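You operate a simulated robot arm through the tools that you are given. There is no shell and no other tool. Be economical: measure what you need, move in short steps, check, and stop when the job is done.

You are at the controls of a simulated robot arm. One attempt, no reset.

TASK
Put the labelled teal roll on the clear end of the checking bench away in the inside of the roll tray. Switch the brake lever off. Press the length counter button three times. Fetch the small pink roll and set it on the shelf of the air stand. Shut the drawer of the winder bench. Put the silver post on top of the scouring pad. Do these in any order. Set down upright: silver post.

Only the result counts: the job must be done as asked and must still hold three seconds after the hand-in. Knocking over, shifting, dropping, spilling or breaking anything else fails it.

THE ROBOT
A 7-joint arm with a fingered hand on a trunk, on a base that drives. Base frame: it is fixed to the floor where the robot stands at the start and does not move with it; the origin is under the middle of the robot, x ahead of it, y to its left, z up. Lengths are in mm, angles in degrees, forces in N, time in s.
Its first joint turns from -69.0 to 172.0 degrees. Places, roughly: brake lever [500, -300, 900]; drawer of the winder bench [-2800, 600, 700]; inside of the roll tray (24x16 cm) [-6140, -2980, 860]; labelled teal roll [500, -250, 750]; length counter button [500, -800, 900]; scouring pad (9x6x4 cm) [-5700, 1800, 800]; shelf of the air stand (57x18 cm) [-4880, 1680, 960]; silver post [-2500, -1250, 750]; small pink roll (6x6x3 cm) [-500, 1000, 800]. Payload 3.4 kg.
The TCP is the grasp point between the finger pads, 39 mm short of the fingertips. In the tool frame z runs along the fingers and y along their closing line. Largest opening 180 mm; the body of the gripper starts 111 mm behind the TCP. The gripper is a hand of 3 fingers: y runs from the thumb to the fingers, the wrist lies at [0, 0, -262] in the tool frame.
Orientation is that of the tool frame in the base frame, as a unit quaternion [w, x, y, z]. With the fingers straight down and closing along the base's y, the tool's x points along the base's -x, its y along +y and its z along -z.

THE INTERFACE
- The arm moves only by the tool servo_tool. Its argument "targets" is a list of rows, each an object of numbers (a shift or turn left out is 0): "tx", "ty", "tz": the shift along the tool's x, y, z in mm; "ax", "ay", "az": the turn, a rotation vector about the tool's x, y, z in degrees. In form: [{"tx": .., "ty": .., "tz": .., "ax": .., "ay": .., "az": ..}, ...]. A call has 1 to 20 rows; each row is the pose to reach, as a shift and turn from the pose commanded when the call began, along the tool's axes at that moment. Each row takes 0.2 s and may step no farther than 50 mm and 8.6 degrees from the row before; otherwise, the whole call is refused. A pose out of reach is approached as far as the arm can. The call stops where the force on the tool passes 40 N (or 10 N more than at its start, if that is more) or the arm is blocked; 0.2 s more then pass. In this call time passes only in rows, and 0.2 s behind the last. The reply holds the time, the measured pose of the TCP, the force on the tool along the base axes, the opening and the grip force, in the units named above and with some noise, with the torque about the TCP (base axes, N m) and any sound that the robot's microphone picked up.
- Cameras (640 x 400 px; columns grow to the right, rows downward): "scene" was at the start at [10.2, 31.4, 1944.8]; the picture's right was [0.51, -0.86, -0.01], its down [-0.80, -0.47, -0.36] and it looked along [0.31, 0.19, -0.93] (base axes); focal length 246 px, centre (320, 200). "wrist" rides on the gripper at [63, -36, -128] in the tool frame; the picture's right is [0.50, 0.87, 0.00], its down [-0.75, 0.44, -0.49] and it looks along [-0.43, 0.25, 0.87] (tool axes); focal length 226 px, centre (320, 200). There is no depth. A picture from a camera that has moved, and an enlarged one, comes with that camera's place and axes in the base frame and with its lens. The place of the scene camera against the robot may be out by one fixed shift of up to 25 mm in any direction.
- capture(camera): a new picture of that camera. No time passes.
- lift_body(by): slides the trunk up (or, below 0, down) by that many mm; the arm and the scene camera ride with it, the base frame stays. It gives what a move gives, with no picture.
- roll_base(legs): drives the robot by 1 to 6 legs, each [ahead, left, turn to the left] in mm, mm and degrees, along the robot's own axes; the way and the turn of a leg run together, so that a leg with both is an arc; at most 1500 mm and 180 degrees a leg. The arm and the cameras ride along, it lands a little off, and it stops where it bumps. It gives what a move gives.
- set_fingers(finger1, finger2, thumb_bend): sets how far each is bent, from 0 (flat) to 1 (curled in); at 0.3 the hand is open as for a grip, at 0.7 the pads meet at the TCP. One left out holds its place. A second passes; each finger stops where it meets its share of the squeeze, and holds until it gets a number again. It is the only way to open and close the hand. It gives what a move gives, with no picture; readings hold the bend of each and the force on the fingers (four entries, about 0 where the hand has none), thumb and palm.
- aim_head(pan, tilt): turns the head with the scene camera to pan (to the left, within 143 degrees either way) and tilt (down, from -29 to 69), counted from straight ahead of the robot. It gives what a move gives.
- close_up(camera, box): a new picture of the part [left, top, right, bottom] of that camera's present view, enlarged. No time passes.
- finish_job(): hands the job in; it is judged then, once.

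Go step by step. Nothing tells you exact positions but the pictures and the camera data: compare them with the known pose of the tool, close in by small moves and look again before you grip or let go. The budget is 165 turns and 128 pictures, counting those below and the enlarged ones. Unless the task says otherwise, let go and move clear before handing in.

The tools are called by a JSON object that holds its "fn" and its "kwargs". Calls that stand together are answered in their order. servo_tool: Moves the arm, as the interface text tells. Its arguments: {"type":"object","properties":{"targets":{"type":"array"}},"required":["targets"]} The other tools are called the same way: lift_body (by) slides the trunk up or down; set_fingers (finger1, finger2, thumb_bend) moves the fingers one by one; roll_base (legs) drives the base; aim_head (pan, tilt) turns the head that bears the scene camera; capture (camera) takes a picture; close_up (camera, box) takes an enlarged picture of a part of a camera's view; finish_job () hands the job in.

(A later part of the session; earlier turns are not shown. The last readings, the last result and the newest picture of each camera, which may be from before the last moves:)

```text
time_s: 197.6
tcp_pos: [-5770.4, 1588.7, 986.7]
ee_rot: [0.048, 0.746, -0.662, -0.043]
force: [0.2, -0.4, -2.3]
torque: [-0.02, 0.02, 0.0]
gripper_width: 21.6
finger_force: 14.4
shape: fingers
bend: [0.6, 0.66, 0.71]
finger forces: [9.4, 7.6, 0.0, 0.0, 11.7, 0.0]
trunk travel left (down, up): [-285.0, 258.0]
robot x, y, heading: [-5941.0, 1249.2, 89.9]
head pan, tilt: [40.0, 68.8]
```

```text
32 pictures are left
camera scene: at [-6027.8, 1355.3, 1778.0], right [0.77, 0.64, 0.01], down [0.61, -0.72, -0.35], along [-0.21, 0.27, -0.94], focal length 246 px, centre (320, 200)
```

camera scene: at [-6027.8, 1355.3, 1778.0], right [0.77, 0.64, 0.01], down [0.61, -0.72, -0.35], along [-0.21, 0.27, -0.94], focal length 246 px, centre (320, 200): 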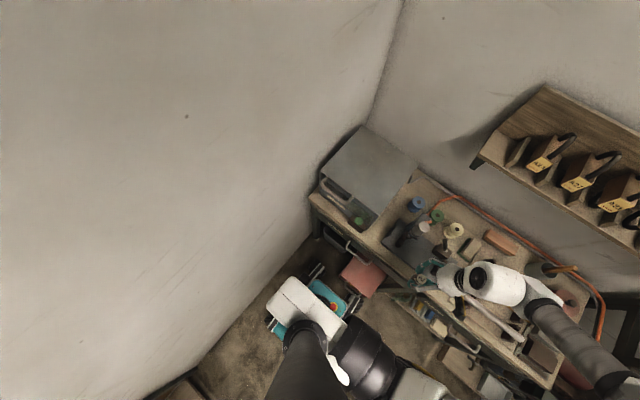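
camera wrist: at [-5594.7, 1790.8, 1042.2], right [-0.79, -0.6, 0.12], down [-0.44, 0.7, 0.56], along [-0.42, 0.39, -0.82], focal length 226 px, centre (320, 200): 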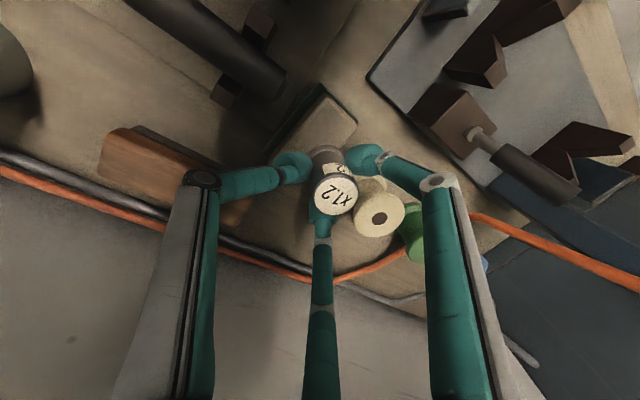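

The base is straddling close to the red bin, so I won't turn it here. This position already gives the forearm a better angle, so I'll bring the post forward again from here.

{"fn": "servo_tool", "kwargs": {"targets": [{"tx": -31, "ty": -24, "tz": 4}, {"tx": -62, "ty": -48, "tz": 8}, {"tx": -93, "ty": -72, "tz": 12}, {"tx": -124, "ty": -96, "tz": 16}, {"tx": -155, "ty": -120, "tz": 19}, {"tx": -184, "ty": -144, "tz": 22}]}}

{"fn": "aim_head", "kwargs": {"pan": -20, "tilt": 55}}

{"fn": "capture", "kwargs": {"camera": "wrist"}}

{"fn": "capture", "kwargs": {"camera": "scene"}}

```text
time_s: 199.0
tcp_pos: [-5622.0, 1788.8, 937.8]
ee_rot: [0.06, 0.744, -0.663, -0.054]
force: [0.7, 0.5, -2.0]
torque: [0.04, -0.03, 0.01]
gripper_width: 21.5
finger_force: 14.6
shape: fingers
bend: [0.6, 0.66, 0.71]
finger forces: [9.3, 7.2, 0.1, 0.0, 11.7, 0.1]
trunk travel left (down, up): [-285.0, 258.0]
robot x, y, heading: [-5928.0, 1246.0, 89.9]
head pan, tilt: [40.0, 68.8]
```

```text
time_s: 200.3
tcp_pos: [-5617.9, 1788.7, 936.9]
ee_rot: [0.06, 0.744, -0.663, -0.056]
force: [-0.3, 0.7, -2.2]
torque: [0.03, -0.01, 0.0]
gripper_width: 21.7
finger_force: 13.6
shape: fingers
bend: [0.6, 0.66, 0.71]
finger forces: [9.3, 7.2, 0.1, 0.0, 11.7, 0.0]
trunk travel left (down, up): [-285.0, 258.0]
robot x, y, heading: [-5928.8, 1246.2, 89.9]
head pan, tilt: [-20.0, 55.0]
```

```text
31 pictures are left
camera wrist: at [-5553.7, 1732.3, 1058.4], right [-0.79, -0.6, 0.14], down [-0.43, 0.71, 0.56], along [-0.43, 0.38, -0.82], focal length 226 px, centre (320, 200)
```

wrist: 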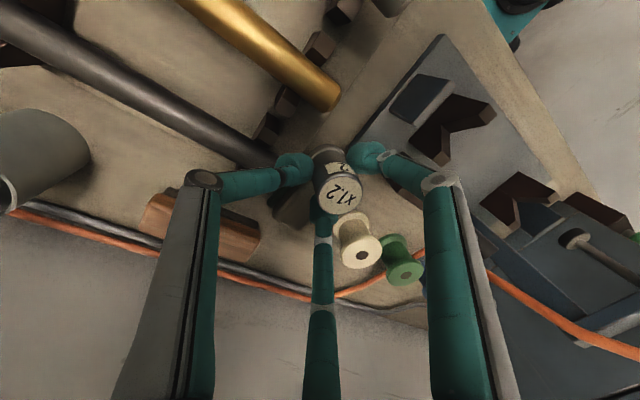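

```text
30 pictures are left
camera scene: at [-5916.4, 1380.5, 1794.5], right [0.94, -0.34, 0.0], down [-0.28, -0.77, -0.57], along [0.2, 0.54, -0.82], focal length 246 px, centre (320, 200)
```

scene: 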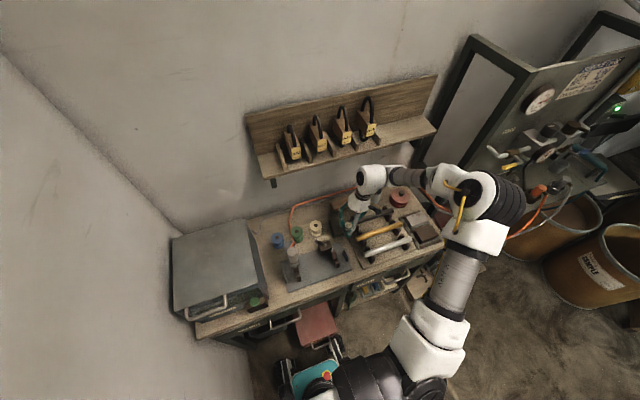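

{"fn": "servo_tool", "kwargs": {"targets": [{"tx": -23, "ty": 15, "tz": 2}, {"tx": -46, "ty": 20, "tz": 3}, {"tx": -69, "ty": 22, "tz": 4}, {"tx": -80, "ty": 23, "tz": 4}, {"tx": -91, "ty": 23.4, "tz": 4.2}]}}

{"fn": "capture", "kwargs": {"camera": "wrist"}}

{"fn": "close_up", "kwargs": {"camera": "scene", "box": [290, 160, 410, 260]}}

```text
time_s: 201.5
tcp_pos: [-5647.6, 1859.5, 941.7]
ee_rot: [0.058, 0.74, -0.668, -0.058]
force: [0.7, 0.2, -2.3]
torque: [0.0, -0.02, -0.03]
gripper_width: 21.5
finger_force: 14.5
shape: fingers
bend: [0.6, 0.66, 0.71]
finger forces: [10.0, 7.2, 0.1, 0.0, 11.9, 0.1]
trunk travel left (down, up): [-285.0, 258.0]
robot x, y, heading: [-5929.8, 1246.7, 89.9]
head pan, tilt: [-20.0, 55.0]
```

```text
29 pictures are left
camera wrist: at [-5584.5, 1803.2, 1062.1], right [-0.8, -0.59, 0.14], down [-0.42, 0.71, 0.56], along [-0.43, 0.39, -0.82], focal length 226 px, centre (320, 200)
```

wrist: 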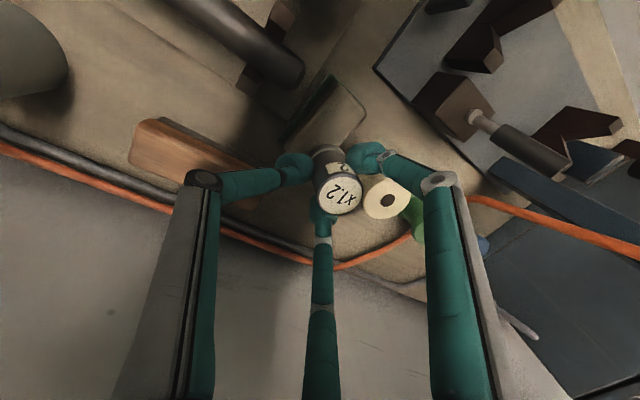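

```text
4.00 times, centred on (350, 210) of scene
camera zoom: at [-5904.7, 1353.6, 1795.8], right [0.94, -0.35, -0.01], down [-0.29, -0.76, -0.58], along [0.19, 0.55, -0.81], focal length 984 px, centre (200, 160)
```

zoom: 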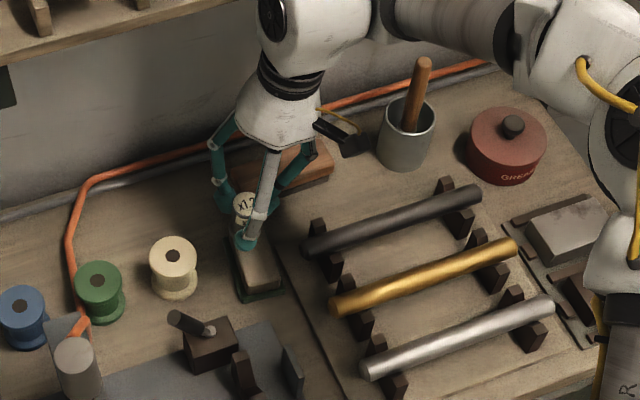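

The wrist housing is touching the shelf edge at this height, and the base leans slightly. I'll pull back 40 mm, go lower so the wrist passes below the shelf, and then go forward again.

{"fn": "servo_tool", "kwargs": {"targets": [{"tx": 20, "ty": 2}, {"tx": 45, "ty": 5}, {"tx": 45, "ty": -1, "tz": 35}, {"tx": 45, "ty": -6, "tz": 66}]}}

{"fn": "capture", "kwargs": {"camera": "wrist"}}

```text
time_s: 202.5
tcp_pos: [-5657.4, 1832.5, 876.5]
ee_rot: [0.057, 0.744, -0.663, -0.061]
force: [-14.9, 3.4, 18.4]
torque: [0.01, 0.65, -0.07]
gripper_width: 0.8
finger_force: 12.3
shape: fingers
bend: [0.68, 0.7, 0.81]
finger forces: [5.0, 7.4, 0.1, 0.1, 12.5, 0.0]
trunk travel left (down, up): [-285.0, 258.0]
robot x, y, heading: [-5927.2, 1245.7, 90.0]
head pan, tilt: [-20.0, 55.0]
```

```text
27 pictures are left
camera wrist: at [-5593.4, 1775.5, 995.9], right [-0.79, -0.6, 0.14], down [-0.43, 0.7, 0.57], along [-0.44, 0.39, -0.81], focal length 226 px, centre (320, 200)
```

wrist: 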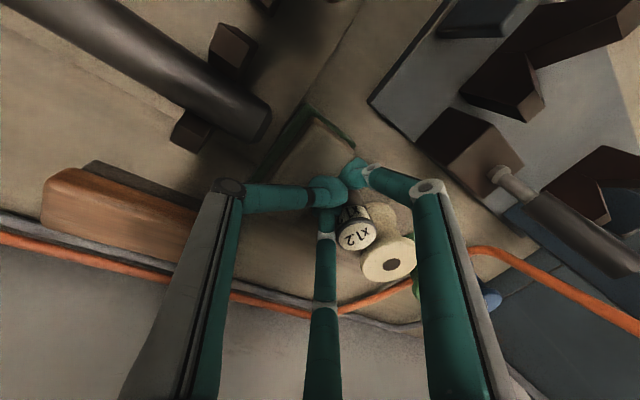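

The post touched down early and has slipped out of the fingers. I need to see exactly where it is before moving anything.

{"fn": "close_up", "kwargs": {"camera": "wrist", "box": [290, 140, 430, 300]}}

{"fn": "close_up", "kwargs": {"camera": "scene", "box": [310, 180, 400, 260]}}

```text
2.50 times, centred on (360, 220) of wrist
camera zoom: at [-5593.4, 1775.5, 995.9], right [-0.79, -0.6, 0.14], down [-0.43, 0.7, 0.57], along [-0.44, 0.39, -0.81], focal length 565 px, centre (220, 150)
```

zoom: 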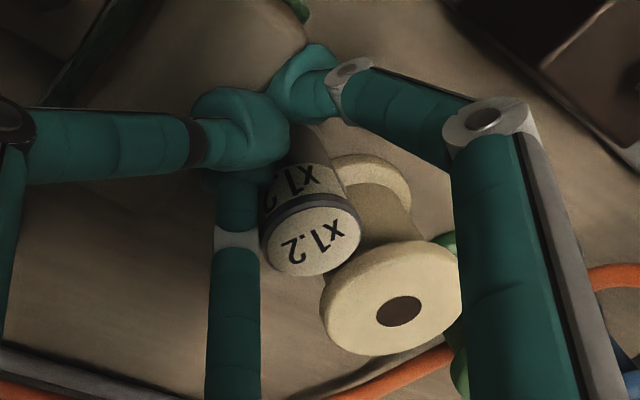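

```text
5.00 times, centred on (355, 220) of scene
camera zoom: at [-5909.0, 1376.2, 1795.1], right [0.94, -0.34, -0.01], down [-0.28, -0.77, -0.57], along [0.19, 0.54, -0.82], focal length 1230 px, centre (145, 100)
```

zoom: 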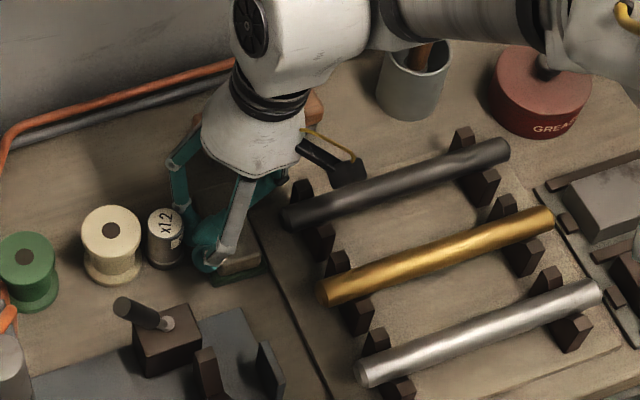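

The post is standing upright on the bench just left of the pad, next to the cream spool. I'll lift the hand slowly up and away from it.

{"fn": "servo_tool", "kwargs": {"targets": [{"tz": -8}, {"tz": -20}, {"tz": -40}, {"tz": -65}]}}

{"fn": "close_up", "kwargs": {"camera": "scene", "box": [310, 180, 400, 260]}}

{"fn": "capture", "kwargs": {"camera": "wrist"}}

```text
time_s: 203.5
tcp_pos: [-5648.9, 1828.6, 937.6]
ee_rot: [0.058, 0.744, -0.663, -0.053]
force: [-1.3, -0.2, 0.1]
torque: [-0.04, -0.01, -0.02]
gripper_width: 0.1
finger_force: 0.1
shape: fingers
bend: [0.69, 0.7, 0.78]
finger forces: [0.1, 0.0, 0.1, 0.0, 0.0, 0.0]
trunk travel left (down, up): [-285.0, 258.0]
robot x, y, heading: [-5929.3, 1245.2, 90.0]
head pan, tilt: [-20.0, 55.0]
```

```text
5.00 times, centred on (355, 220) of scene
camera zoom: at [-5911.9, 1379.3, 1794.5], right [0.94, -0.34, 0.0], down [-0.28, -0.77, -0.57], along [0.19, 0.54, -0.82], focal length 1230 px, centre (145, 100)
```

zoom: 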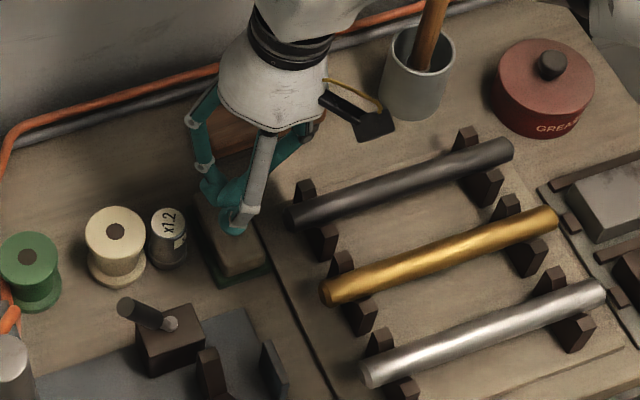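

```text
23 pictures are left
camera wrist: at [-5585.9, 1773.7, 1059.4], right [-0.79, -0.6, 0.13], down [-0.44, 0.71, 0.56], along [-0.43, 0.38, -0.82], focal length 226 px, centre (320, 200)
```

wrist: 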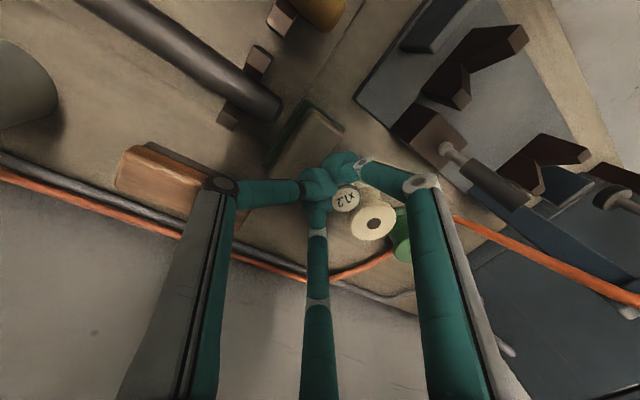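

The post stands at about [-5707,1847], top z≈872, between the spool and the pad, whose top centre is about [-5650,1842,857] (closer and higher than I first thought). I'll regrip it front-to-back: back off, level the hand and yaw it 84° so the thumb goes behind the post.

{"fn": "servo_tool", "kwargs": {"targets": [{"tx": 20, "tz": -30}, {"tx": 50, "tz": -60}, {"tx": 80, "tz": -80, "ax": 0.7, "ay": 0.6, "az": -7.5}, {"tx": 80, "tz": -80, "ax": 1.4, "ay": 1.3, "az": -15.9}, {"tx": 80, "tz": -80, "ax": 2.1, "ay": 1.9, "az": -24.2}, {"tx": 80, "tz": -80, "ax": 2.9, "ay": 2.6, "az": -32.6}, {"tx": 80, "tz": -80, "ax": 3.6, "ay": 3.3, "az": -41}, {"tx": 80, "tz": -80, "ax": 4.3, "ay": 3.9, "az": -49.4}, {"tx": 80, "tz": -80, "ax": 5.1, "ay": 4.6, "az": -57.8}, {"tx": 80, "tz": -80, "ax": 5.8, "ay": 5.3, "az": -66.2}, {"tx": 80, "tz": -80, "ax": 6.5, "ay": 5.9, "az": -74.6}, {"tx": 80, "tz": -80, "ax": 7.3, "ay": 6.6, "az": -83.1}]}}

{"fn": "set_fingers", "kwargs": {"finger1": 0.64, "finger2": 0.64, "thumb_bend": 0.45}}

{"fn": "capture", "kwargs": {"camera": "wrist"}}

```text
time_s: 206.1
tcp_pos: [-5624.8, 1752.2, 1015.6]
ee_rot: [-0.002, 1.0, 0.002, 0.0]
force: [0.3, -0.2, 0.1]
torque: [0.0, 0.02, -0.03]
gripper_width: 0.1
finger_force: 0.2
shape: fingers
bend: [0.69, 0.7, 0.78]
finger forces: [0.1, 0.0, 0.1, 0.1, 0.0, 0.0]
trunk travel left (down, up): [-285.0, 258.0]
robot x, y, heading: [-5931.1, 1245.5, 89.7]
head pan, tilt: [-20.0, 55.0]
```

```text
time_s: 207.1
tcp_pos: [-5623.7, 1751.8, 1015.1]
ee_rot: [-0.001, 1.0, -0.001, -0.001]
force: [0.0, 0.1, 0.6]
torque: [-0.03, 0.01, 0.01]
gripper_width: 58.4
finger_force: 0.0
shape: fingers
bend: [0.64, 0.64, 0.45]
finger forces: [0.0, 0.0, 0.0, 0.1, 0.0, 0.0]
trunk travel left (down, up): [-285.0, 258.0]
robot x, y, heading: [-5929.9, 1245.4, 90.0]
head pan, tilt: [-20.0, 55.0]
```

```text
22 pictures are left
camera wrist: at [-5561.5, 1788.6, 1144.1], right [0.5, -0.87, 0.0], down [-0.75, -0.44, 0.49], along [-0.43, -0.24, -0.87], focal length 226 px, centre (320, 200)
```

wrist: 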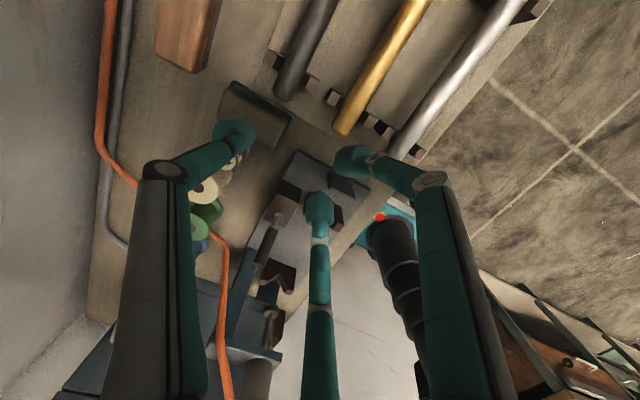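

The yaw worked. The post is visible next to the thumb. I'll move closer and take one enlarged look.

{"fn": "servo_tool", "kwargs": {"targets": [{"tx": -33, "ty": -10, "tz": 10}, {"tx": -70, "ty": -20, "tz": 25}, {"tx": -83, "ty": -35, "tz": 40}]}}

{"fn": "close_up", "kwargs": {"camera": "wrist", "box": [160, 50, 400, 250]}}

```text
time_s: 207.9
tcp_pos: [-5707.9, 1787.5, 976.8]
ee_rot: [0.0, 1.0, -0.001, -0.002]
force: [0.0, -0.6, -0.7]
torque: [-0.01, 0.01, 0.02]
gripper_width: 58.4
finger_force: 0.0
shape: fingers
bend: [0.64, 0.64, 0.45]
finger forces: [0.0, 0.0, 0.1, 0.0, 0.1, 0.0]
trunk travel left (down, up): [-285.0, 258.0]
robot x, y, heading: [-5931.3, 1248.7, 89.9]
head pan, tilt: [-20.0, 55.0]
```

```text
2.00 times, centred on (280, 150) of wrist
camera zoom: at [-5644.1, 1825.7, 1103.6], right [0.5, -0.87, 0.0], down [-0.75, -0.43, 0.49], along [-0.43, -0.24, -0.87], focal length 452 px, centre (400, 300)
```

zoom: 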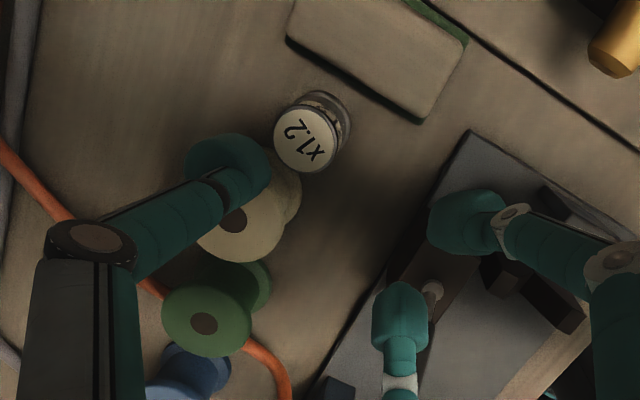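

Measurements agree: post at [-5704,1846], pad block x −5670…−5630, y 1800…1873. With the fingers closed to 0.7 in front and the thumb open behind, I'll descend around the post.

{"fn": "set_fingers", "kwargs": {"finger1": 0.7, "finger2": 0.7, "thumb_bend": 0.47}}

{"fn": "servo_tool", "kwargs": {"targets": [{"tx": 2, "ty": -38, "tz": 5}, {"tx": 2, "ty": -38, "tz": 40}, {"tx": 2, "ty": -38, "tz": 70}, {"tx": 2, "ty": -38, "tz": 84}, {"tx": 2, "ty": -38, "tz": 94}]}}

{"fn": "close_up", "kwargs": {"camera": "wrist", "box": [200, 80, 420, 280]}}

```text
time_s: 208.9
tcp_pos: [-5706.1, 1787.8, 976.9]
ee_rot: [-0.001, 1.0, -0.001, -0.002]
force: [-0.2, 0.2, 0.5]
torque: [0.01, -0.01, 0.01]
gripper_width: 47.1
finger_force: 0.2
shape: fingers
bend: [0.7, 0.7, 0.47]
finger forces: [0.0, 0.0, 0.0, 0.0, 0.0, 0.0]
trunk travel left (down, up): [-285.0, 258.0]
robot x, y, heading: [-5930.9, 1246.5, 90.0]
head pan, tilt: [-20.0, 55.0]
```

```text
time_s: 210.1
tcp_pos: [-5704.9, 1826.2, 881.5]
ee_rot: [-0.002, 1.0, -0.001, -0.002]
force: [-0.2, 0.1, 0.3]
torque: [-0.01, -0.02, -0.01]
gripper_width: 47.3
finger_force: 0.0
shape: fingers
bend: [0.7, 0.7, 0.47]
finger forces: [0.1, 0.0, 0.0, 0.0, 0.0, 0.0]
trunk travel left (down, up): [-285.0, 258.0]
robot x, y, heading: [-5931.9, 1248.0, 89.9]
head pan, tilt: [-20.0, 55.0]
```

```text
2.00 times, centred on (310, 180) of wrist
camera zoom: at [-5643.0, 1862.6, 1010.5], right [0.5, -0.87, 0.0], down [-0.75, -0.44, 0.49], along [-0.43, -0.24, -0.87], focal length 452 px, centre (340, 240)
```

zoom: 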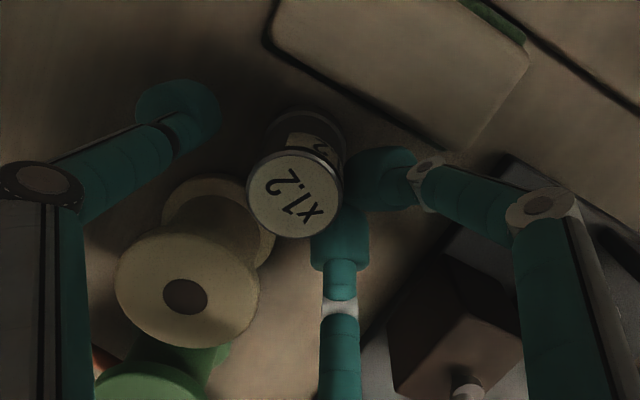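

Everything is where intended: fingers just in front of the post, thumb behind. Closing the thumb.

{"fn": "set_fingers", "kwargs": {"finger1": 0.72, "finger2": 0.72, "thumb_bend": 0.7}}

{"fn": "servo_tool", "kwargs": {"targets": [{"tz": -10}, {"tz": -30}, {"tz": -60}]}}

{"fn": "close_up", "kwargs": {"camera": "wrist", "box": [200, 80, 420, 280]}}

```text
time_s: 211.1
tcp_pos: [-5706.4, 1824.9, 882.0]
ee_rot: [0.0, 1.0, -0.001, -0.002]
force: [0.2, 0.4, 0.5]
torque: [0.04, 0.01, -0.01]
gripper_width: 25.1
finger_force: 13.5
shape: fingers
bend: [0.71, 0.71, 0.6]
finger forces: [8.3, 6.8, 0.0, 0.0, 12.0, 0.0]
trunk travel left (down, up): [-285.0, 258.0]
robot x, y, heading: [-5929.8, 1247.4, 90.1]
head pan, tilt: [-20.0, 55.0]
```

```text
time_s: 211.9
tcp_pos: [-5708.0, 1825.3, 943.6]
ee_rot: [-0.001, 1.0, -0.002, -0.002]
force: [-0.4, 0.2, -2.1]
torque: [0.0, 0.04, 0.01]
gripper_width: 25.2
finger_force: 13.0
shape: fingers
bend: [0.71, 0.71, 0.6]
finger forces: [8.2, 6.7, 0.0, 0.1, 11.4, 0.0]
trunk travel left (down, up): [-285.0, 258.0]
robot x, y, heading: [-5934.4, 1245.1, 89.7]
head pan, tilt: [-20.0, 55.0]
```

```text
2.00 times, centred on (310, 180) of wrist
camera zoom: at [-5643.3, 1861.9, 1072.0], right [0.5, -0.87, 0.0], down [-0.75, -0.44, 0.49], along [-0.43, -0.24, -0.87], focal length 452 px, centre (340, 240)
```

zoom: 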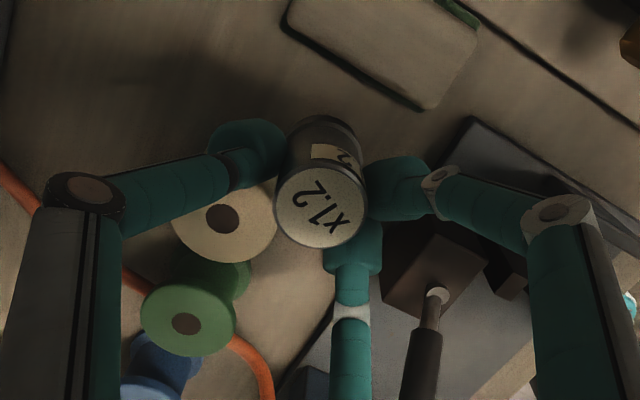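

The post is held and nearly vertical. I'll move it over the pad centre and lower to just above the surface.

{"fn": "servo_tool", "kwargs": {"targets": [{"tx": 20, "ty": -1}, {"tx": 40, "ty": -2}, {"tx": 54, "ty": -2}, {"tx": 54, "ty": -2, "tz": 10}, {"tx": 54, "ty": -2, "tz": 14}]}}

{"fn": "capture", "kwargs": {"camera": "wrist"}}

```text
time_s: 213.1
tcp_pos: [-5652.7, 1827.0, 927.9]
ee_rot: [-0.001, 1.0, -0.001, -0.002]
force: [0.1, 0.5, -1.8]
torque: [-0.03, -0.02, -0.01]
gripper_width: 25.0
finger_force: 12.6
shape: fingers
bend: [0.71, 0.71, 0.6]
finger forces: [8.2, 6.9, 0.0, 0.0, 11.6, 0.1]
trunk travel left (down, up): [-285.0, 258.0]
robot x, y, heading: [-5931.5, 1248.4, 89.8]
head pan, tilt: [-20.0, 55.0]
```

```text
18 pictures are left
camera wrist: at [-5589.1, 1864.1, 1056.3], right [0.5, -0.87, 0.0], down [-0.75, -0.44, 0.49], along [-0.43, -0.24, -0.87], focal length 226 px, centre (320, 200)
```

wrist: 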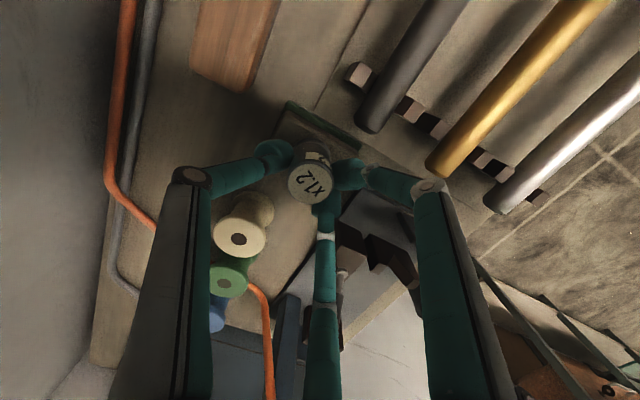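

{"fn": "servo_tool", "kwargs": {"targets": [{"tz": 2}, {"tz": 4}, {"tz": 6}]}}

```text
time_s: 213.9
tcp_pos: [-5651.6, 1827.5, 921.8]
ee_rot: [-0.001, 1.0, 0.0, -0.002]
force: [0.6, -1.0, -0.8]
torque: [-0.03, 0.06, -0.03]
gripper_width: 25.2
finger_force: 13.7
shape: fingers
bend: [0.71, 0.71, 0.6]
finger forces: [8.1, 6.8, 0.0, 0.1, 11.5, 0.0]
trunk travel left (down, up): [-285.0, 258.0]
robot x, y, heading: [-5931.3, 1246.6, 90.3]
head pan, tilt: [-20.0, 55.0]
```

{"fn": "servo_tool", "kwargs": {"targets": [{"tz": 1.5}, {"tz": 3}]}}

```text
time_s: 214.5
tcp_pos: [-5651.0, 1826.4, 918.3]
ee_rot: [-0.001, 1.0, 0.0, -0.001]
force: [0.7, 0.2, -2.0]
torque: [-0.05, 0.01, 0.0]
gripper_width: 25.0
finger_force: 13.2
shape: fingers
bend: [0.71, 0.71, 0.6]
finger forces: [8.2, 6.8, 0.0, 0.1, 11.5, 0.1]
trunk travel left (down, up): [-285.0, 258.0]
robot x, y, heading: [-5930.4, 1246.1, 89.9]
head pan, tilt: [-20.0, 55.0]
```

{"fn": "servo_tool", "kwargs": {"targets": [{"tz": 1.5}, {"tz": 3}]}}

```text
time_s: 215.1
tcp_pos: [-5651.8, 1827.1, 917.2]
ee_rot: [-0.002, 1.0, 0.0, -0.002]
force: [1.1, 1.0, 7.0]
torque: [0.0, -0.02, 0.01]
gripper_width: 24.6
finger_force: 13.9
shape: fingers
bend: [0.71, 0.71, 0.6]
finger forces: [8.6, 7.4, 0.1, 0.0, 12.4, 0.0]
trunk travel left (down, up): [-285.0, 258.0]
robot x, y, heading: [-5932.6, 1249.9, 90.0]
head pan, tilt: [-20.0, 55.0]
```

Contact made (about 9 N). Releasing: thumb first, then the fingers slightly.

{"fn": "set_fingers", "kwargs": {"finger1": 0.69, "finger2": 0.69, "thumb_bend": 0.5}}

{"fn": "servo_tool", "kwargs": {"targets": [{"tz": -8}, {"tz": -20}, {"tz": -45}, {"tz": -90}, {"tz": -130}]}}

{"fn": "close_up", "kwargs": {"camera": "wrist", "box": [200, 40, 440, 240]}}

```text
time_s: 216.1
tcp_pos: [-5652.6, 1826.9, 916.3]
ee_rot: [0.0, 1.0, -0.001, -0.002]
force: [0.0, -0.9, -0.5]
torque: [-0.01, -0.01, -0.01]
gripper_width: 41.5
finger_force: 0.0
shape: fingers
bend: [0.69, 0.69, 0.5]
finger forces: [0.6, 0.0, 0.0, 0.1, 0.0, 0.1]
trunk travel left (down, up): [-285.0, 258.0]
robot x, y, heading: [-5927.3, 1246.4, 89.9]
head pan, tilt: [-20.0, 55.0]
```

```text
time_s: 217.3
tcp_pos: [-5654.2, 1826.9, 1046.7]
ee_rot: [-0.001, 1.0, -0.001, -0.001]
force: [-0.8, 0.5, 0.3]
torque: [0.02, -0.01, -0.02]
gripper_width: 41.0
finger_force: 0.0
shape: fingers
bend: [0.69, 0.69, 0.5]
finger forces: [0.1, 0.0, 0.0, 0.0, 0.0, 0.1]
trunk travel left (down, up): [-285.0, 258.0]
robot x, y, heading: [-5932.7, 1247.5, 89.7]
head pan, tilt: [-20.0, 55.0]
```

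```text
2.00 times, centred on (320, 140) of wrist
camera zoom: at [-5590.1, 1863.4, 1174.5], right [0.5, -0.87, 0.0], down [-0.75, -0.44, 0.49], along [-0.43, -0.24, -0.87], focal length 452 px, centre (320, 320)
```

zoom: 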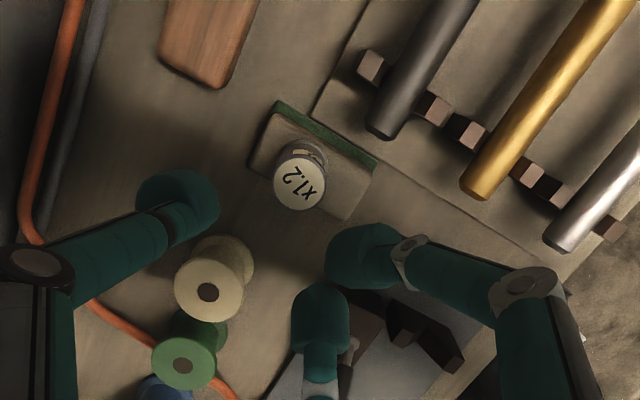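

The silver post now stands upright on the scouring pad. I'll withdraw the hand, back away, and drive toward the winder bench to look at its drawer.

{"fn": "servo_tool", "kwargs": {"targets": [{"ty": 45, "tz": -10}, {"ty": 90, "tz": -20}, {"ty": 135, "tz": -30}, {"ty": 180, "tz": -40}]}}

{"fn": "roll_base", "kwargs": {"legs": [[-800, 0, 0], [-350, -1400, 0], [0, -400, 0]]}}

{"fn": "aim_head", "kwargs": {"pan": -75, "tilt": 35}}

{"fn": "capture", "kwargs": {"camera": "scene"}}

```text
time_s: 218.3
tcp_pos: [-5653.6, 1642.9, 1085.1]
ee_rot: [-0.002, 1.0, -0.001, -0.002]
force: [-0.4, 0.0, -0.3]
torque: [0.0, -0.01, 0.02]
gripper_width: 41.0
finger_force: 0.0
shape: fingers
bend: [0.69, 0.69, 0.5]
finger forces: [0.0, 0.0, 0.1, 0.0, 0.0, 0.1]
trunk travel left (down, up): [-285.0, 258.0]
robot x, y, heading: [-5928.0, 1246.7, 90.0]
head pan, tilt: [-20.0, 55.0]
```

```text
time_s: 221.6
tcp_pos: [-5618.2, 1049.9, 1096.9]
ee_rot: [-0.003, 0.996, -0.084, 0.016]
force: [-0.7, -0.1, -0.3]
torque: [0.08, 0.01, -0.02]
gripper_width: 40.8
finger_force: 0.1
shape: fingers
bend: [0.69, 0.69, 0.5]
finger forces: [0.0, 0.0, 0.0, 0.0, 0.1, 0.0]
trunk travel left (down, up): [-285.0, 258.0]
robot x, y, heading: [-5919.7, 708.2, 80.2]
head pan, tilt: [-20.0, 55.0]
stopped in leg 1: the robot was blocked; the commanded pose is now the measured one
```

```text
time_s: 222.8
tcp_pos: [-5621.7, 1053.7, 1094.3]
ee_rot: [-0.001, 0.996, -0.084, 0.016]
force: [0.1, -0.1, 0.7]
torque: [0.01, 0.02, 0.01]
gripper_width: 41.0
finger_force: 0.1
shape: fingers
bend: [0.69, 0.69, 0.5]
finger forces: [0.0, 0.0, 0.1, 0.0, 0.1, 0.0]
trunk travel left (down, up): [-285.0, 258.0]
robot x, y, heading: [-5922.4, 708.9, 80.3]
head pan, tilt: [-75.0, 35.0]
```

```text
16 pictures are left
camera scene: at [-5824.6, 776.0, 1822.8], right [0.09, -1.0, 0.0], down [-0.58, -0.05, -0.81], along [0.81, 0.08, -0.58], focal length 246 px, centre (320, 200)
```

scene: 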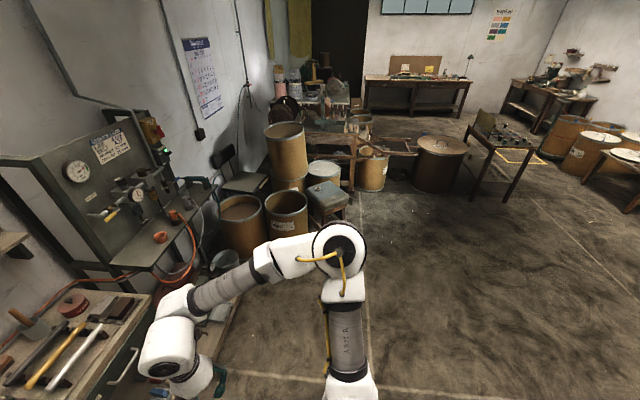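

The base bumped the end of the side bench while reversing. I'll move right, clear of it, before continuing.

{"fn": "roll_base", "kwargs": {"legs": [[60, -350, 0], [-200, -1400, 0], [-200, -100, 9.7]]}}

{"fn": "aim_head", "kwargs": {"pan": -60, "tilt": 35}}

{"fn": "capture", "kwargs": {"camera": "scene"}}

```text
time_s: 223.5
tcp_pos: [-5632.5, 1053.1, 1098.1]
ee_rot: [-0.001, 0.996, -0.085, 0.022]
force: [0.6, -1.0, -0.6]
torque: [0.02, -0.02, -0.01]
gripper_width: 40.8
finger_force: 0.0
shape: fingers
bend: [0.69, 0.69, 0.5]
finger forces: [0.0, 0.0, 0.0, 0.0, 0.0, 0.1]
trunk travel left (down, up): [-285.0, 258.0]
robot x, y, heading: [-5921.0, 707.2, 80.1]
head pan, tilt: [-75.0, 35.0]
stopped in leg 1: the robot was blocked; the commanded pose is now the measured one
```

```text
time_s: 224.3
tcp_pos: [-5631.9, 1053.5, 1097.3]
ee_rot: [-0.001, 0.996, -0.086, 0.022]
force: [0.1, -0.1, -0.8]
torque: [0.02, -0.02, -0.01]
gripper_width: 40.5
finger_force: 0.0
shape: fingers
bend: [0.69, 0.69, 0.5]
finger forces: [0.0, 0.0, 0.0, 0.0, 0.0, 0.0]
trunk travel left (down, up): [-285.0, 258.0]
robot x, y, heading: [-5917.1, 709.1, 80.2]
head pan, tilt: [-60.0, 35.0]
```

```text
15 pictures are left
camera scene: at [-5836.3, 800.1, 1822.7], right [0.34, -0.94, 0.0], down [-0.54, -0.2, -0.82], along [0.77, 0.28, -0.58], focal length 246 px, centre (320, 200)
```

scene: 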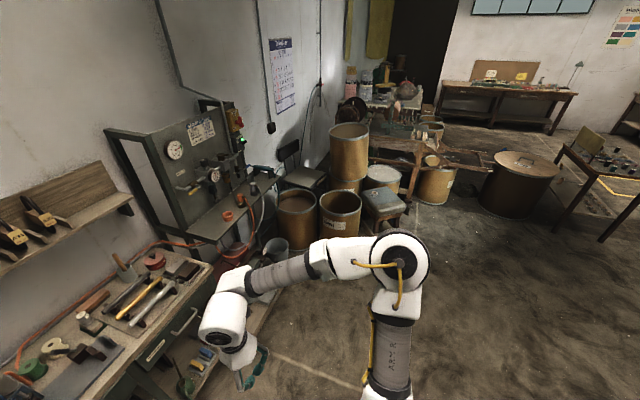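

Still wedged. I'll go back forward the way I came, straighten the heading, then sidestep right.

{"fn": "roll_base", "kwargs": {"legs": [[150, 0, 0]]}}

```text
time_s: 225.7
tcp_pos: [-5607.0, 1201.9, 1096.7]
ee_rot: [0.0, 0.996, -0.086, 0.022]
force: [-0.2, -0.2, 0.0]
torque: [-0.01, 0.03, -0.01]
gripper_width: 40.9
finger_force: 0.1
shape: fingers
bend: [0.69, 0.69, 0.5]
finger forces: [0.0, 0.0, 0.1, 0.0, 0.0, 0.0]
trunk travel left (down, up): [-285.0, 258.0]
robot x, y, heading: [-5899.7, 853.7, 80.1]
head pan, tilt: [-60.0, 35.0]
```

{"fn": "roll_base", "kwargs": {"legs": [[0, -500, 0], [-447, -1305, 0], [0, 0, 10]]}}

```text
time_s: 235.8
tcp_pos: [-3968.9, 504.0, 1098.1]
ee_rot: [-0.003, 1.0, 0.006, 0.024]
force: [0.3, -0.5, -1.6]
torque: [-0.01, -0.03, -0.01]
gripper_width: 41.1
finger_force: 0.0
shape: fingers
bend: [0.69, 0.69, 0.5]
finger forces: [0.0, 0.0, 0.1, 0.1, 0.1, 0.1]
trunk travel left (down, up): [-285.0, 258.0]
robot x, y, heading: [-4184.3, 112.9, 90.8]
head pan, tilt: [-60.0, 35.0]
```

{"fn": "capture", "kwargs": {"camera": "scene"}}

```text
14 pictures are left
camera scene: at [-4114.5, 222.6, 1822.4], right [0.51, -0.86, 0.0], down [-0.5, -0.29, -0.82], along [0.7, 0.42, -0.58], focal length 246 px, centre (320, 200)
```

scene: 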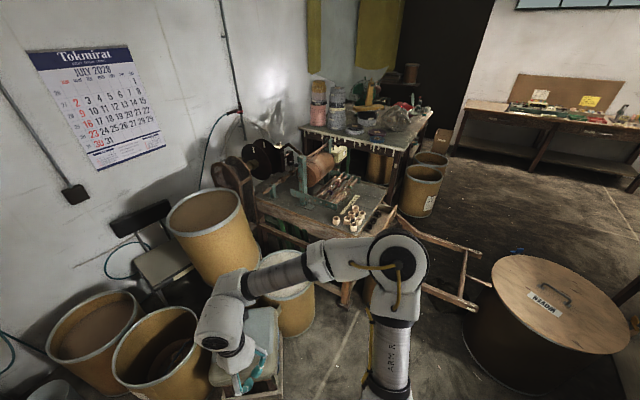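

{"fn": "close_up", "kwargs": {"camera": "scene", "box": [240, 140, 490, 320]}}

```text
2.22 times, centred on (365, 230) of scene
camera zoom: at [-4114.5, 222.6, 1822.4], right [0.51, -0.86, 0.0], down [-0.5, -0.29, -0.82], along [0.7, 0.42, -0.58], focal length 547 px, centre (220, 133)
```

zoom: 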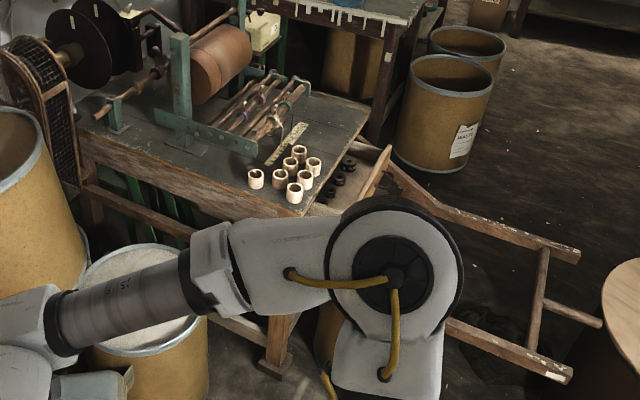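

I see the winder bench now: its drawer sticks out from the south end (toward −y), with a low wooden frame in front of it. I'll reach it from the west side. First I'll make a fist and restore the normal tool yaw.

{"fn": "set_fingers", "kwargs": {"finger1": 0.7, "finger2": 0.7, "thumb_bend": 0.7}}

{"fn": "servo_tool", "kwargs": {"targets": [{"az": 8.2}, {"az": 16.4}, {"az": 24.6}, {"az": 32.8}, {"az": 41}, {"az": 49.2}, {"az": 57.4}, {"az": 65.6}, {"az": 73.8}, {"az": 82}, {"az": 89}]}}

{"fn": "roll_base", "kwargs": {"legs": [[100, -860, 0]]}}

{"fn": "lift_body", "kwargs": {"by": -80}}

```text
time_s: 236.8
tcp_pos: [-3983.6, 502.3, 1101.4]
ee_rot: [-0.004, 0.999, 0.007, 0.031]
force: [-0.3, 0.5, 0.2]
torque: [-0.01, -0.01, 0.0]
gripper_width: 0.0
finger_force: 0.1
shape: fingers
bend: [0.7, 0.7, 0.7]
finger forces: [0.0, 0.1, 0.0, 0.1, 0.0, 0.1]
trunk travel left (down, up): [-285.0, 258.0]
robot x, y, heading: [-4190.8, 111.6, 90.6]
head pan, tilt: [-60.0, 35.0]
```

```text
time_s: 239.2
tcp_pos: [-3976.1, 501.7, 1101.0]
ee_rot: [-0.022, 0.717, -0.697, 0.018]
force: [-1.6, -0.5, -0.1]
torque: [0.03, 0.01, -0.03]
gripper_width: 0.1
finger_force: 0.2
shape: fingers
bend: [0.7, 0.7, 0.7]
finger forces: [0.1, 0.0, 0.1, 0.0, 0.1, 0.0]
trunk travel left (down, up): [-285.0, 258.0]
robot x, y, heading: [-4184.0, 114.1, 90.6]
head pan, tilt: [-60.0, 35.0]
```

```text
time_s: 243.8
tcp_pos: [-3108.1, 603.1, 1100.7]
ee_rot: [-0.023, 0.713, -0.701, 0.018]
force: [0.3, -0.5, -0.6]
torque: [-0.02, -0.01, 0.02]
gripper_width: 0.1
finger_force: 0.1
shape: fingers
bend: [0.7, 0.7, 0.7]
finger forces: [0.1, 0.0, 0.0, 0.0, 0.1, 0.0]
trunk travel left (down, up): [-285.0, 258.0]
robot x, y, heading: [-3320.5, 210.7, 90.0]
head pan, tilt: [-60.0, 35.0]
```

```text
time_s: 245.0
tcp_pos: [-3103.7, 600.5, 1022.2]
ee_rot: [-0.022, 0.713, -0.7, 0.016]
force: [-0.4, -0.2, 0.3]
torque: [0.05, 0.01, 0.02]
gripper_width: 0.0
finger_force: 0.1
shape: fingers
bend: [0.7, 0.7, 0.7]
finger forces: [0.1, 0.0, 0.0, 0.0, 0.1, 0.0]
trunk travel left (down, up): [-205.0, 338.0]
robot x, y, heading: [-3315.0, 216.8, 90.0]
head pan, tilt: [-60.0, 35.0]
```

{"fn": "servo_tool", "kwargs": {"targets": [{"tx": 40, "ty": -20}, {"tx": 80, "ty": -40}, {"tx": 115, "ty": -70}, {"tx": 145, "ty": -105}, {"tx": 165, "ty": -145}, {"tx": 180, "ty": -190}, {"tx": 200, "ty": -230}, {"tx": 215, "ty": -270}, {"tx": 225, "ty": -300}]}}

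{"fn": "capture", "kwargs": {"camera": "scene"}}

```text
time_s: 247.0
tcp_pos: [-2801.6, 377.9, 1035.5]
ee_rot: [-0.021, 0.713, -0.701, 0.017]
force: [-0.2, -0.2, 0.2]
torque: [0.03, 0.03, 0.03]
gripper_width: 0.0
finger_force: 0.1
shape: fingers
bend: [0.7, 0.7, 0.7]
finger forces: [0.0, 0.0, 0.0, 0.0, 0.0, 0.0]
trunk travel left (down, up): [-205.0, 338.0]
robot x, y, heading: [-3319.7, 217.2, 90.0]
head pan, tilt: [-60.0, 35.0]
```

```text
12 pictures are left
camera scene: at [-3247.4, 407.6, 1738.1], right [0.5, -0.87, 0.0], down [-0.5, -0.29, -0.82], along [0.71, 0.41, -0.58], focal length 246 px, centre (320, 200)
```

scene: 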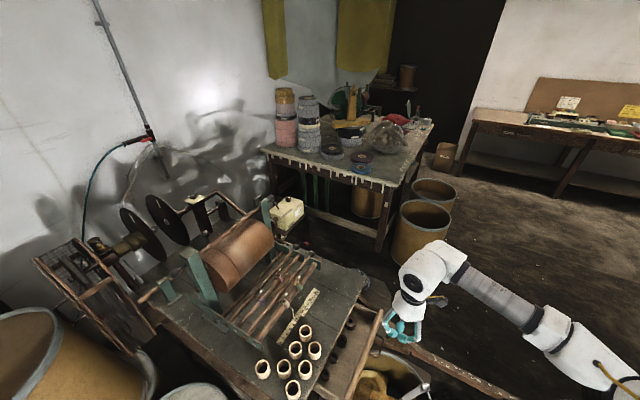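

The drawer's front panel is at about y=472, right ahead of the fist, and the barrel below it is lower. Lowering the fist to panel height.

{"fn": "servo_tool", "kwargs": {"targets": [{"tz": 45}, {"tz": 90}, {"tz": 135}, {"tz": 180}, {"tz": 225}, {"tz": 260}, {"tz": 285}]}}

{"fn": "close_up", "kwargs": {"camera": "scene", "box": [300, 240, 500, 400]}}

```text
time_s: 248.6
tcp_pos: [-2786.9, 383.7, 750.0]
ee_rot: [-0.023, 0.713, -0.701, 0.017]
force: [-0.1, -0.2, -0.9]
torque: [0.01, -0.03, 0.02]
gripper_width: 0.0
finger_force: 0.0
shape: fingers
bend: [0.7, 0.7, 0.7]
finger forces: [0.0, 0.0, 0.0, 0.0, 0.0, 0.1]
trunk travel left (down, up): [-205.0, 338.0]
robot x, y, heading: [-3318.2, 218.0, 89.8]
head pan, tilt: [-60.0, 35.0]
```

```text
2.50 times, centred on (400, 320) of scene
camera zoom: at [-3246.7, 410.7, 1737.7], right [0.5, -0.87, 0.0], down [-0.5, -0.29, -0.82], along [0.71, 0.41, -0.58], focal length 615 px, centre (120, -100)
```

zoom: 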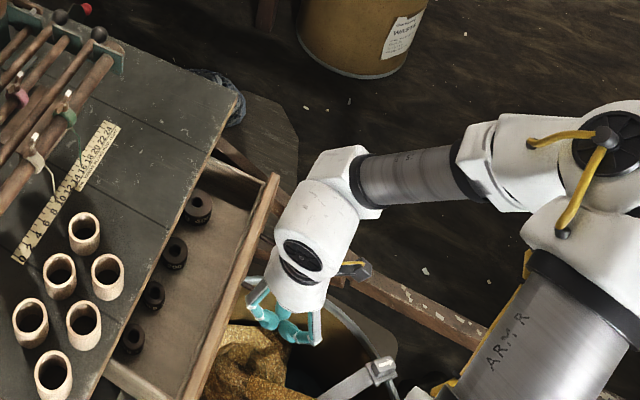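

The fist is right in front of the drawer panel. Pushing it in (+y) slowly until it stops.

{"fn": "servo_tool", "kwargs": {"targets": [{"tx": -20}, {"tx": -40}, {"tx": -55}, {"tx": -70}, {"tx": -85}, {"tx": -100}, {"tx": -115}, {"tx": -130}, {"tx": -145}, {"tx": -160}, {"tx": -175}, {"tx": -190}, {"tx": -205}, {"tx": -215}]}}

{"fn": "close_up", "kwargs": {"camera": "scene", "box": [280, 200, 480, 400]}}

```text
time_s: 250.7
tcp_pos: [-2790.5, 517.2, 751.6]
ee_rot: [-0.013, 0.713, -0.7, 0.03]
force: [4.0, -26.0, 0.8]
torque: [1.09, 0.16, 0.57]
gripper_width: 3.4
finger_force: 13.1
shape: fingers
bend: [0.66, 0.69, 0.7]
finger forces: [0.0, 26.4, 0.0, 0.0, 0.1, 0.1]
trunk travel left (down, up): [-205.0, 338.0]
robot x, y, heading: [-3321.2, 215.0, 90.0]
head pan, tilt: [-60.0, 35.0]
stopped in row 10: the force on the tool passed its limit (the readings are from after the stop); the commanded pose is now the measured one
```

```text
2.00 times, centred on (380, 300) of scene
camera zoom: at [-3246.2, 406.5, 1738.1], right [0.5, -0.87, 0.0], down [-0.5, -0.29, -0.82], along [0.71, 0.41, -0.58], focal length 492 px, centre (200, 0)
```

zoom: 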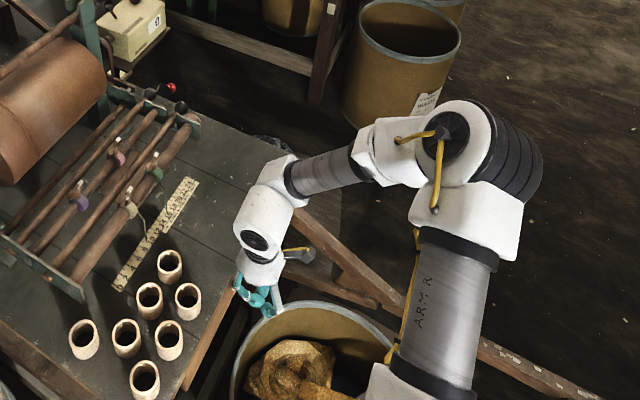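

The drawer panel now looks flush with the bench. One more gentle push to confirm it's at its stop, then back away and look.

{"fn": "servo_tool", "kwargs": {"targets": [{"tx": -5}, {"tx": -10}, {"tx": -15}]}}

{"fn": "servo_tool", "kwargs": {"targets": [{"tx": 40}, {"tx": 80}, {"tx": 100, "tz": -40}, {"tx": 100, "tz": -85}, {"tx": 100, "tz": -130}, {"tx": 100, "tz": -175}, {"tx": 100, "tz": -220}, {"tx": 100, "tz": -265}]}}

{"fn": "close_up", "kwargs": {"camera": "scene", "box": [280, 230, 420, 390]}}

```text
time_s: 251.4
tcp_pos: [-2796.1, 524.8, 755.2]
ee_rot: [-0.012, 0.713, -0.701, 0.034]
force: [2.5, -22.3, 2.9]
torque: [1.28, 0.15, 0.44]
gripper_width: 0.0
finger_force: 11.3
shape: fingers
bend: [0.7, 0.7, 0.7]
finger forces: [0.0, 22.9, 0.0, 0.0, 0.0, 0.0]
trunk travel left (down, up): [-205.0, 338.0]
robot x, y, heading: [-3316.9, 214.1, 89.7]
head pan, tilt: [-60.0, 35.0]
stopped in row 3: the force on the tool passed its limit (the readings are from after the stop); the commanded pose is now the measured one
```

```text
time_s: 253.2
tcp_pos: [-2812.3, 435.5, 1021.9]
ee_rot: [-0.015, 0.713, -0.7, 0.032]
force: [-0.1, -0.1, 0.3]
torque: [-0.02, 0.01, -0.01]
gripper_width: 2.6
finger_force: 0.1
shape: fingers
bend: [0.69, 0.72, 0.69]
finger forces: [0.0, 0.0, 0.0, 0.0, 0.0, 0.0]
trunk travel left (down, up): [-205.0, 338.0]
robot x, y, heading: [-3322.9, 219.4, 89.7]
head pan, tilt: [-60.0, 35.0]
```

```text
2.50 times, centred on (350, 310) of scene
camera zoom: at [-3250.4, 408.0, 1738.2], right [0.5, -0.87, 0.0], down [-0.5, -0.29, -0.82], along [0.71, 0.41, -0.58], focal length 615 px, centre (245, -75)
```

zoom: 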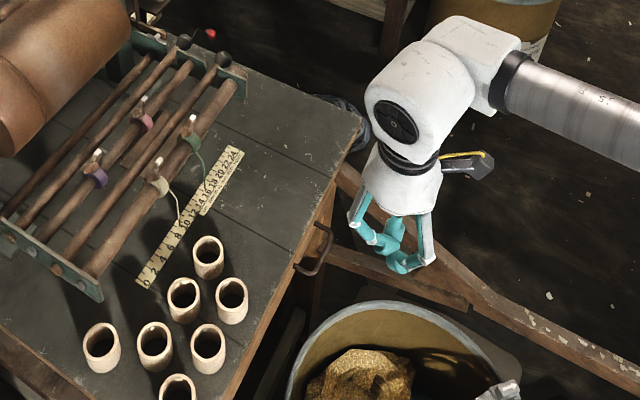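

The drawer is shut. Next is the small pink roll at about [-478,1013] on the lint table. I'll tuck the hand in and drive around the drum and post table through the south corridor.

{"fn": "servo_tool", "kwargs": {"targets": [{"tx": -10, "ty": 30, "tz": -30}, {"tx": -25, "ty": 65, "tz": -50}, {"tx": -45, "ty": 105, "tz": -60}, {"tx": -70, "ty": 145, "tz": -65}, {"tx": -95, "ty": 185, "tz": -70}, {"tx": -120, "ty": 225, "tz": -75}, {"tx": -145, "ty": 265, "tz": -80}, {"tx": -170, "ty": 305, "tz": -80}]}}

{"fn": "roll_base", "kwargs": {"legs": [[0, 230, 0], [-1450, 0, 0], [-600, 0, 0], [0, -1450, 0], [300, -700, 0], [900, -650, 0]]}}

```text
time_s: 255.0
tcp_pos: [-3127.9, 604.1, 1077.3]
ee_rot: [-0.014, 0.713, -0.701, 0.032]
force: [-0.4, -0.6, 0.4]
torque: [0.01, 0.0, -0.01]
gripper_width: 2.5
finger_force: 0.1
shape: fingers
bend: [0.69, 0.72, 0.69]
finger forces: [0.1, 0.0, 0.0, 0.1, 0.1, 0.0]
trunk travel left (down, up): [-205.0, 338.0]
robot x, y, heading: [-3321.5, 214.1, 89.9]
head pan, tilt: [-60.0, 35.0]
```

```text
time_s: 282.3
tcp_pos: [-630.5, -139.5, 1077.5]
ee_rot: [-0.014, 0.73, -0.682, 0.03]
force: [0.4, -0.3, -0.1]
torque: [0.02, 0.01, -0.01]
gripper_width: 2.5
finger_force: 0.0
shape: fingers
bend: [0.69, 0.72, 0.69]
finger forces: [0.0, 0.0, 0.1, 0.0, 0.1, 0.0]
trunk travel left (down, up): [-205.0, 338.0]
robot x, y, heading: [-803.4, -535.7, 92.7]
head pan, tilt: [-60.0, 35.0]
```

{"fn": "roll_base", "kwargs": {"legs": [[0, -260, -2.7], [700, 0, 0]]}}

{"fn": "aim_head", "kwargs": {"pan": 0, "tilt": 50}}

{"fn": "capture", "kwargs": {"camera": "scene"}}

```text
time_s: 287.6
tcp_pos: [-359.0, 550.5, 1078.4]
ee_rot: [-0.017, 0.715, -0.698, 0.032]
force: [-0.8, 0.7, -0.4]
torque: [0.02, 0.01, 0.0]
gripper_width: 2.7
finger_force: 0.1
shape: fingers
bend: [0.69, 0.72, 0.69]
finger forces: [0.0, 0.0, 0.1, 0.0, 0.0, 0.0]
trunk travel left (down, up): [-205.0, 338.0]
robot x, y, heading: [-542.1, 165.7, 90.1]
head pan, tilt: [-60.0, 35.0]
```

```text
time_s: 288.9
tcp_pos: [-362.6, 549.6, 1079.9]
ee_rot: [-0.018, 0.715, -0.699, 0.031]
force: [-0.4, -0.8, 0.3]
torque: [0.0, 0.01, -0.03]
gripper_width: 2.4
finger_force: 0.0
shape: fingers
bend: [0.69, 0.72, 0.69]
finger forces: [0.1, 0.0, 0.0, 0.1, 0.0, 0.0]
trunk travel left (down, up): [-205.0, 338.0]
robot x, y, heading: [-542.4, 163.6, 90.1]
head pan, tilt: [0.0, 50.0]
```

```text
8 pictures are left
camera scene: at [-557.9, 393.8, 1716.3], right [1.0, 0.0, 0.0], down [0.0, -0.77, -0.64], along [0.0, 0.64, -0.77], focal length 246 px, centre (320, 200)
```

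scene: 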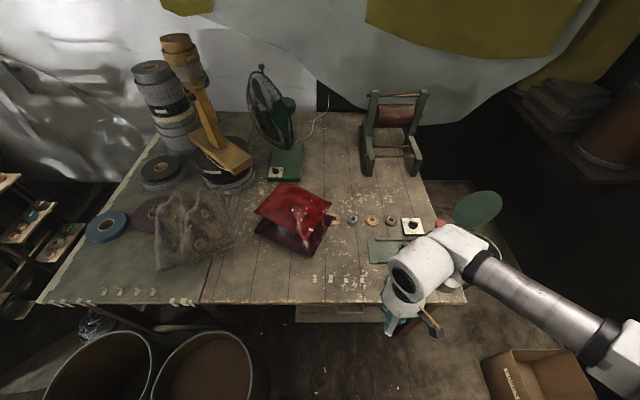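

The row of rolls is clear now: the pink one is at the left end, next to the red bag, at about [-485,1025]. Driving closer.

{"fn": "roll_base", "kwargs": {"legs": [[235, 35, 0]]}}

{"fn": "set_fingers", "kwargs": {"finger1": 0.47, "finger2": 0.47, "thumb_bend": 0.5}}

```text
time_s: 290.7
tcp_pos: [-394.2, 788.8, 1079.6]
ee_rot: [-0.016, 0.713, -0.7, 0.032]
force: [0.6, 0.6, -0.3]
torque: [0.01, -0.01, 0.0]
gripper_width: 2.5
finger_force: 0.0
shape: fingers
bend: [0.69, 0.72, 0.69]
finger forces: [0.0, 0.0, 0.1, 0.0, 0.0, 0.0]
trunk travel left (down, up): [-205.0, 338.0]
robot x, y, heading: [-583.3, 406.1, 89.6]
head pan, tilt: [0.0, 50.0]
```

```text
time_s: 291.7
tcp_pos: [-385.0, 786.6, 1079.4]
ee_rot: [-0.014, 0.713, -0.7, 0.028]
force: [0.1, -0.7, -0.2]
torque: [-0.02, 0.04, 0.04]
gripper_width: 78.3
finger_force: 0.0
shape: fingers
bend: [0.47, 0.47, 0.5]
finger forces: [0.0, 0.0, 0.0, 0.0, 0.1, 0.0]
trunk travel left (down, up): [-205.0, 338.0]
robot x, y, heading: [-582.1, 400.0, 90.1]
head pan, tilt: [0.0, 50.0]
```

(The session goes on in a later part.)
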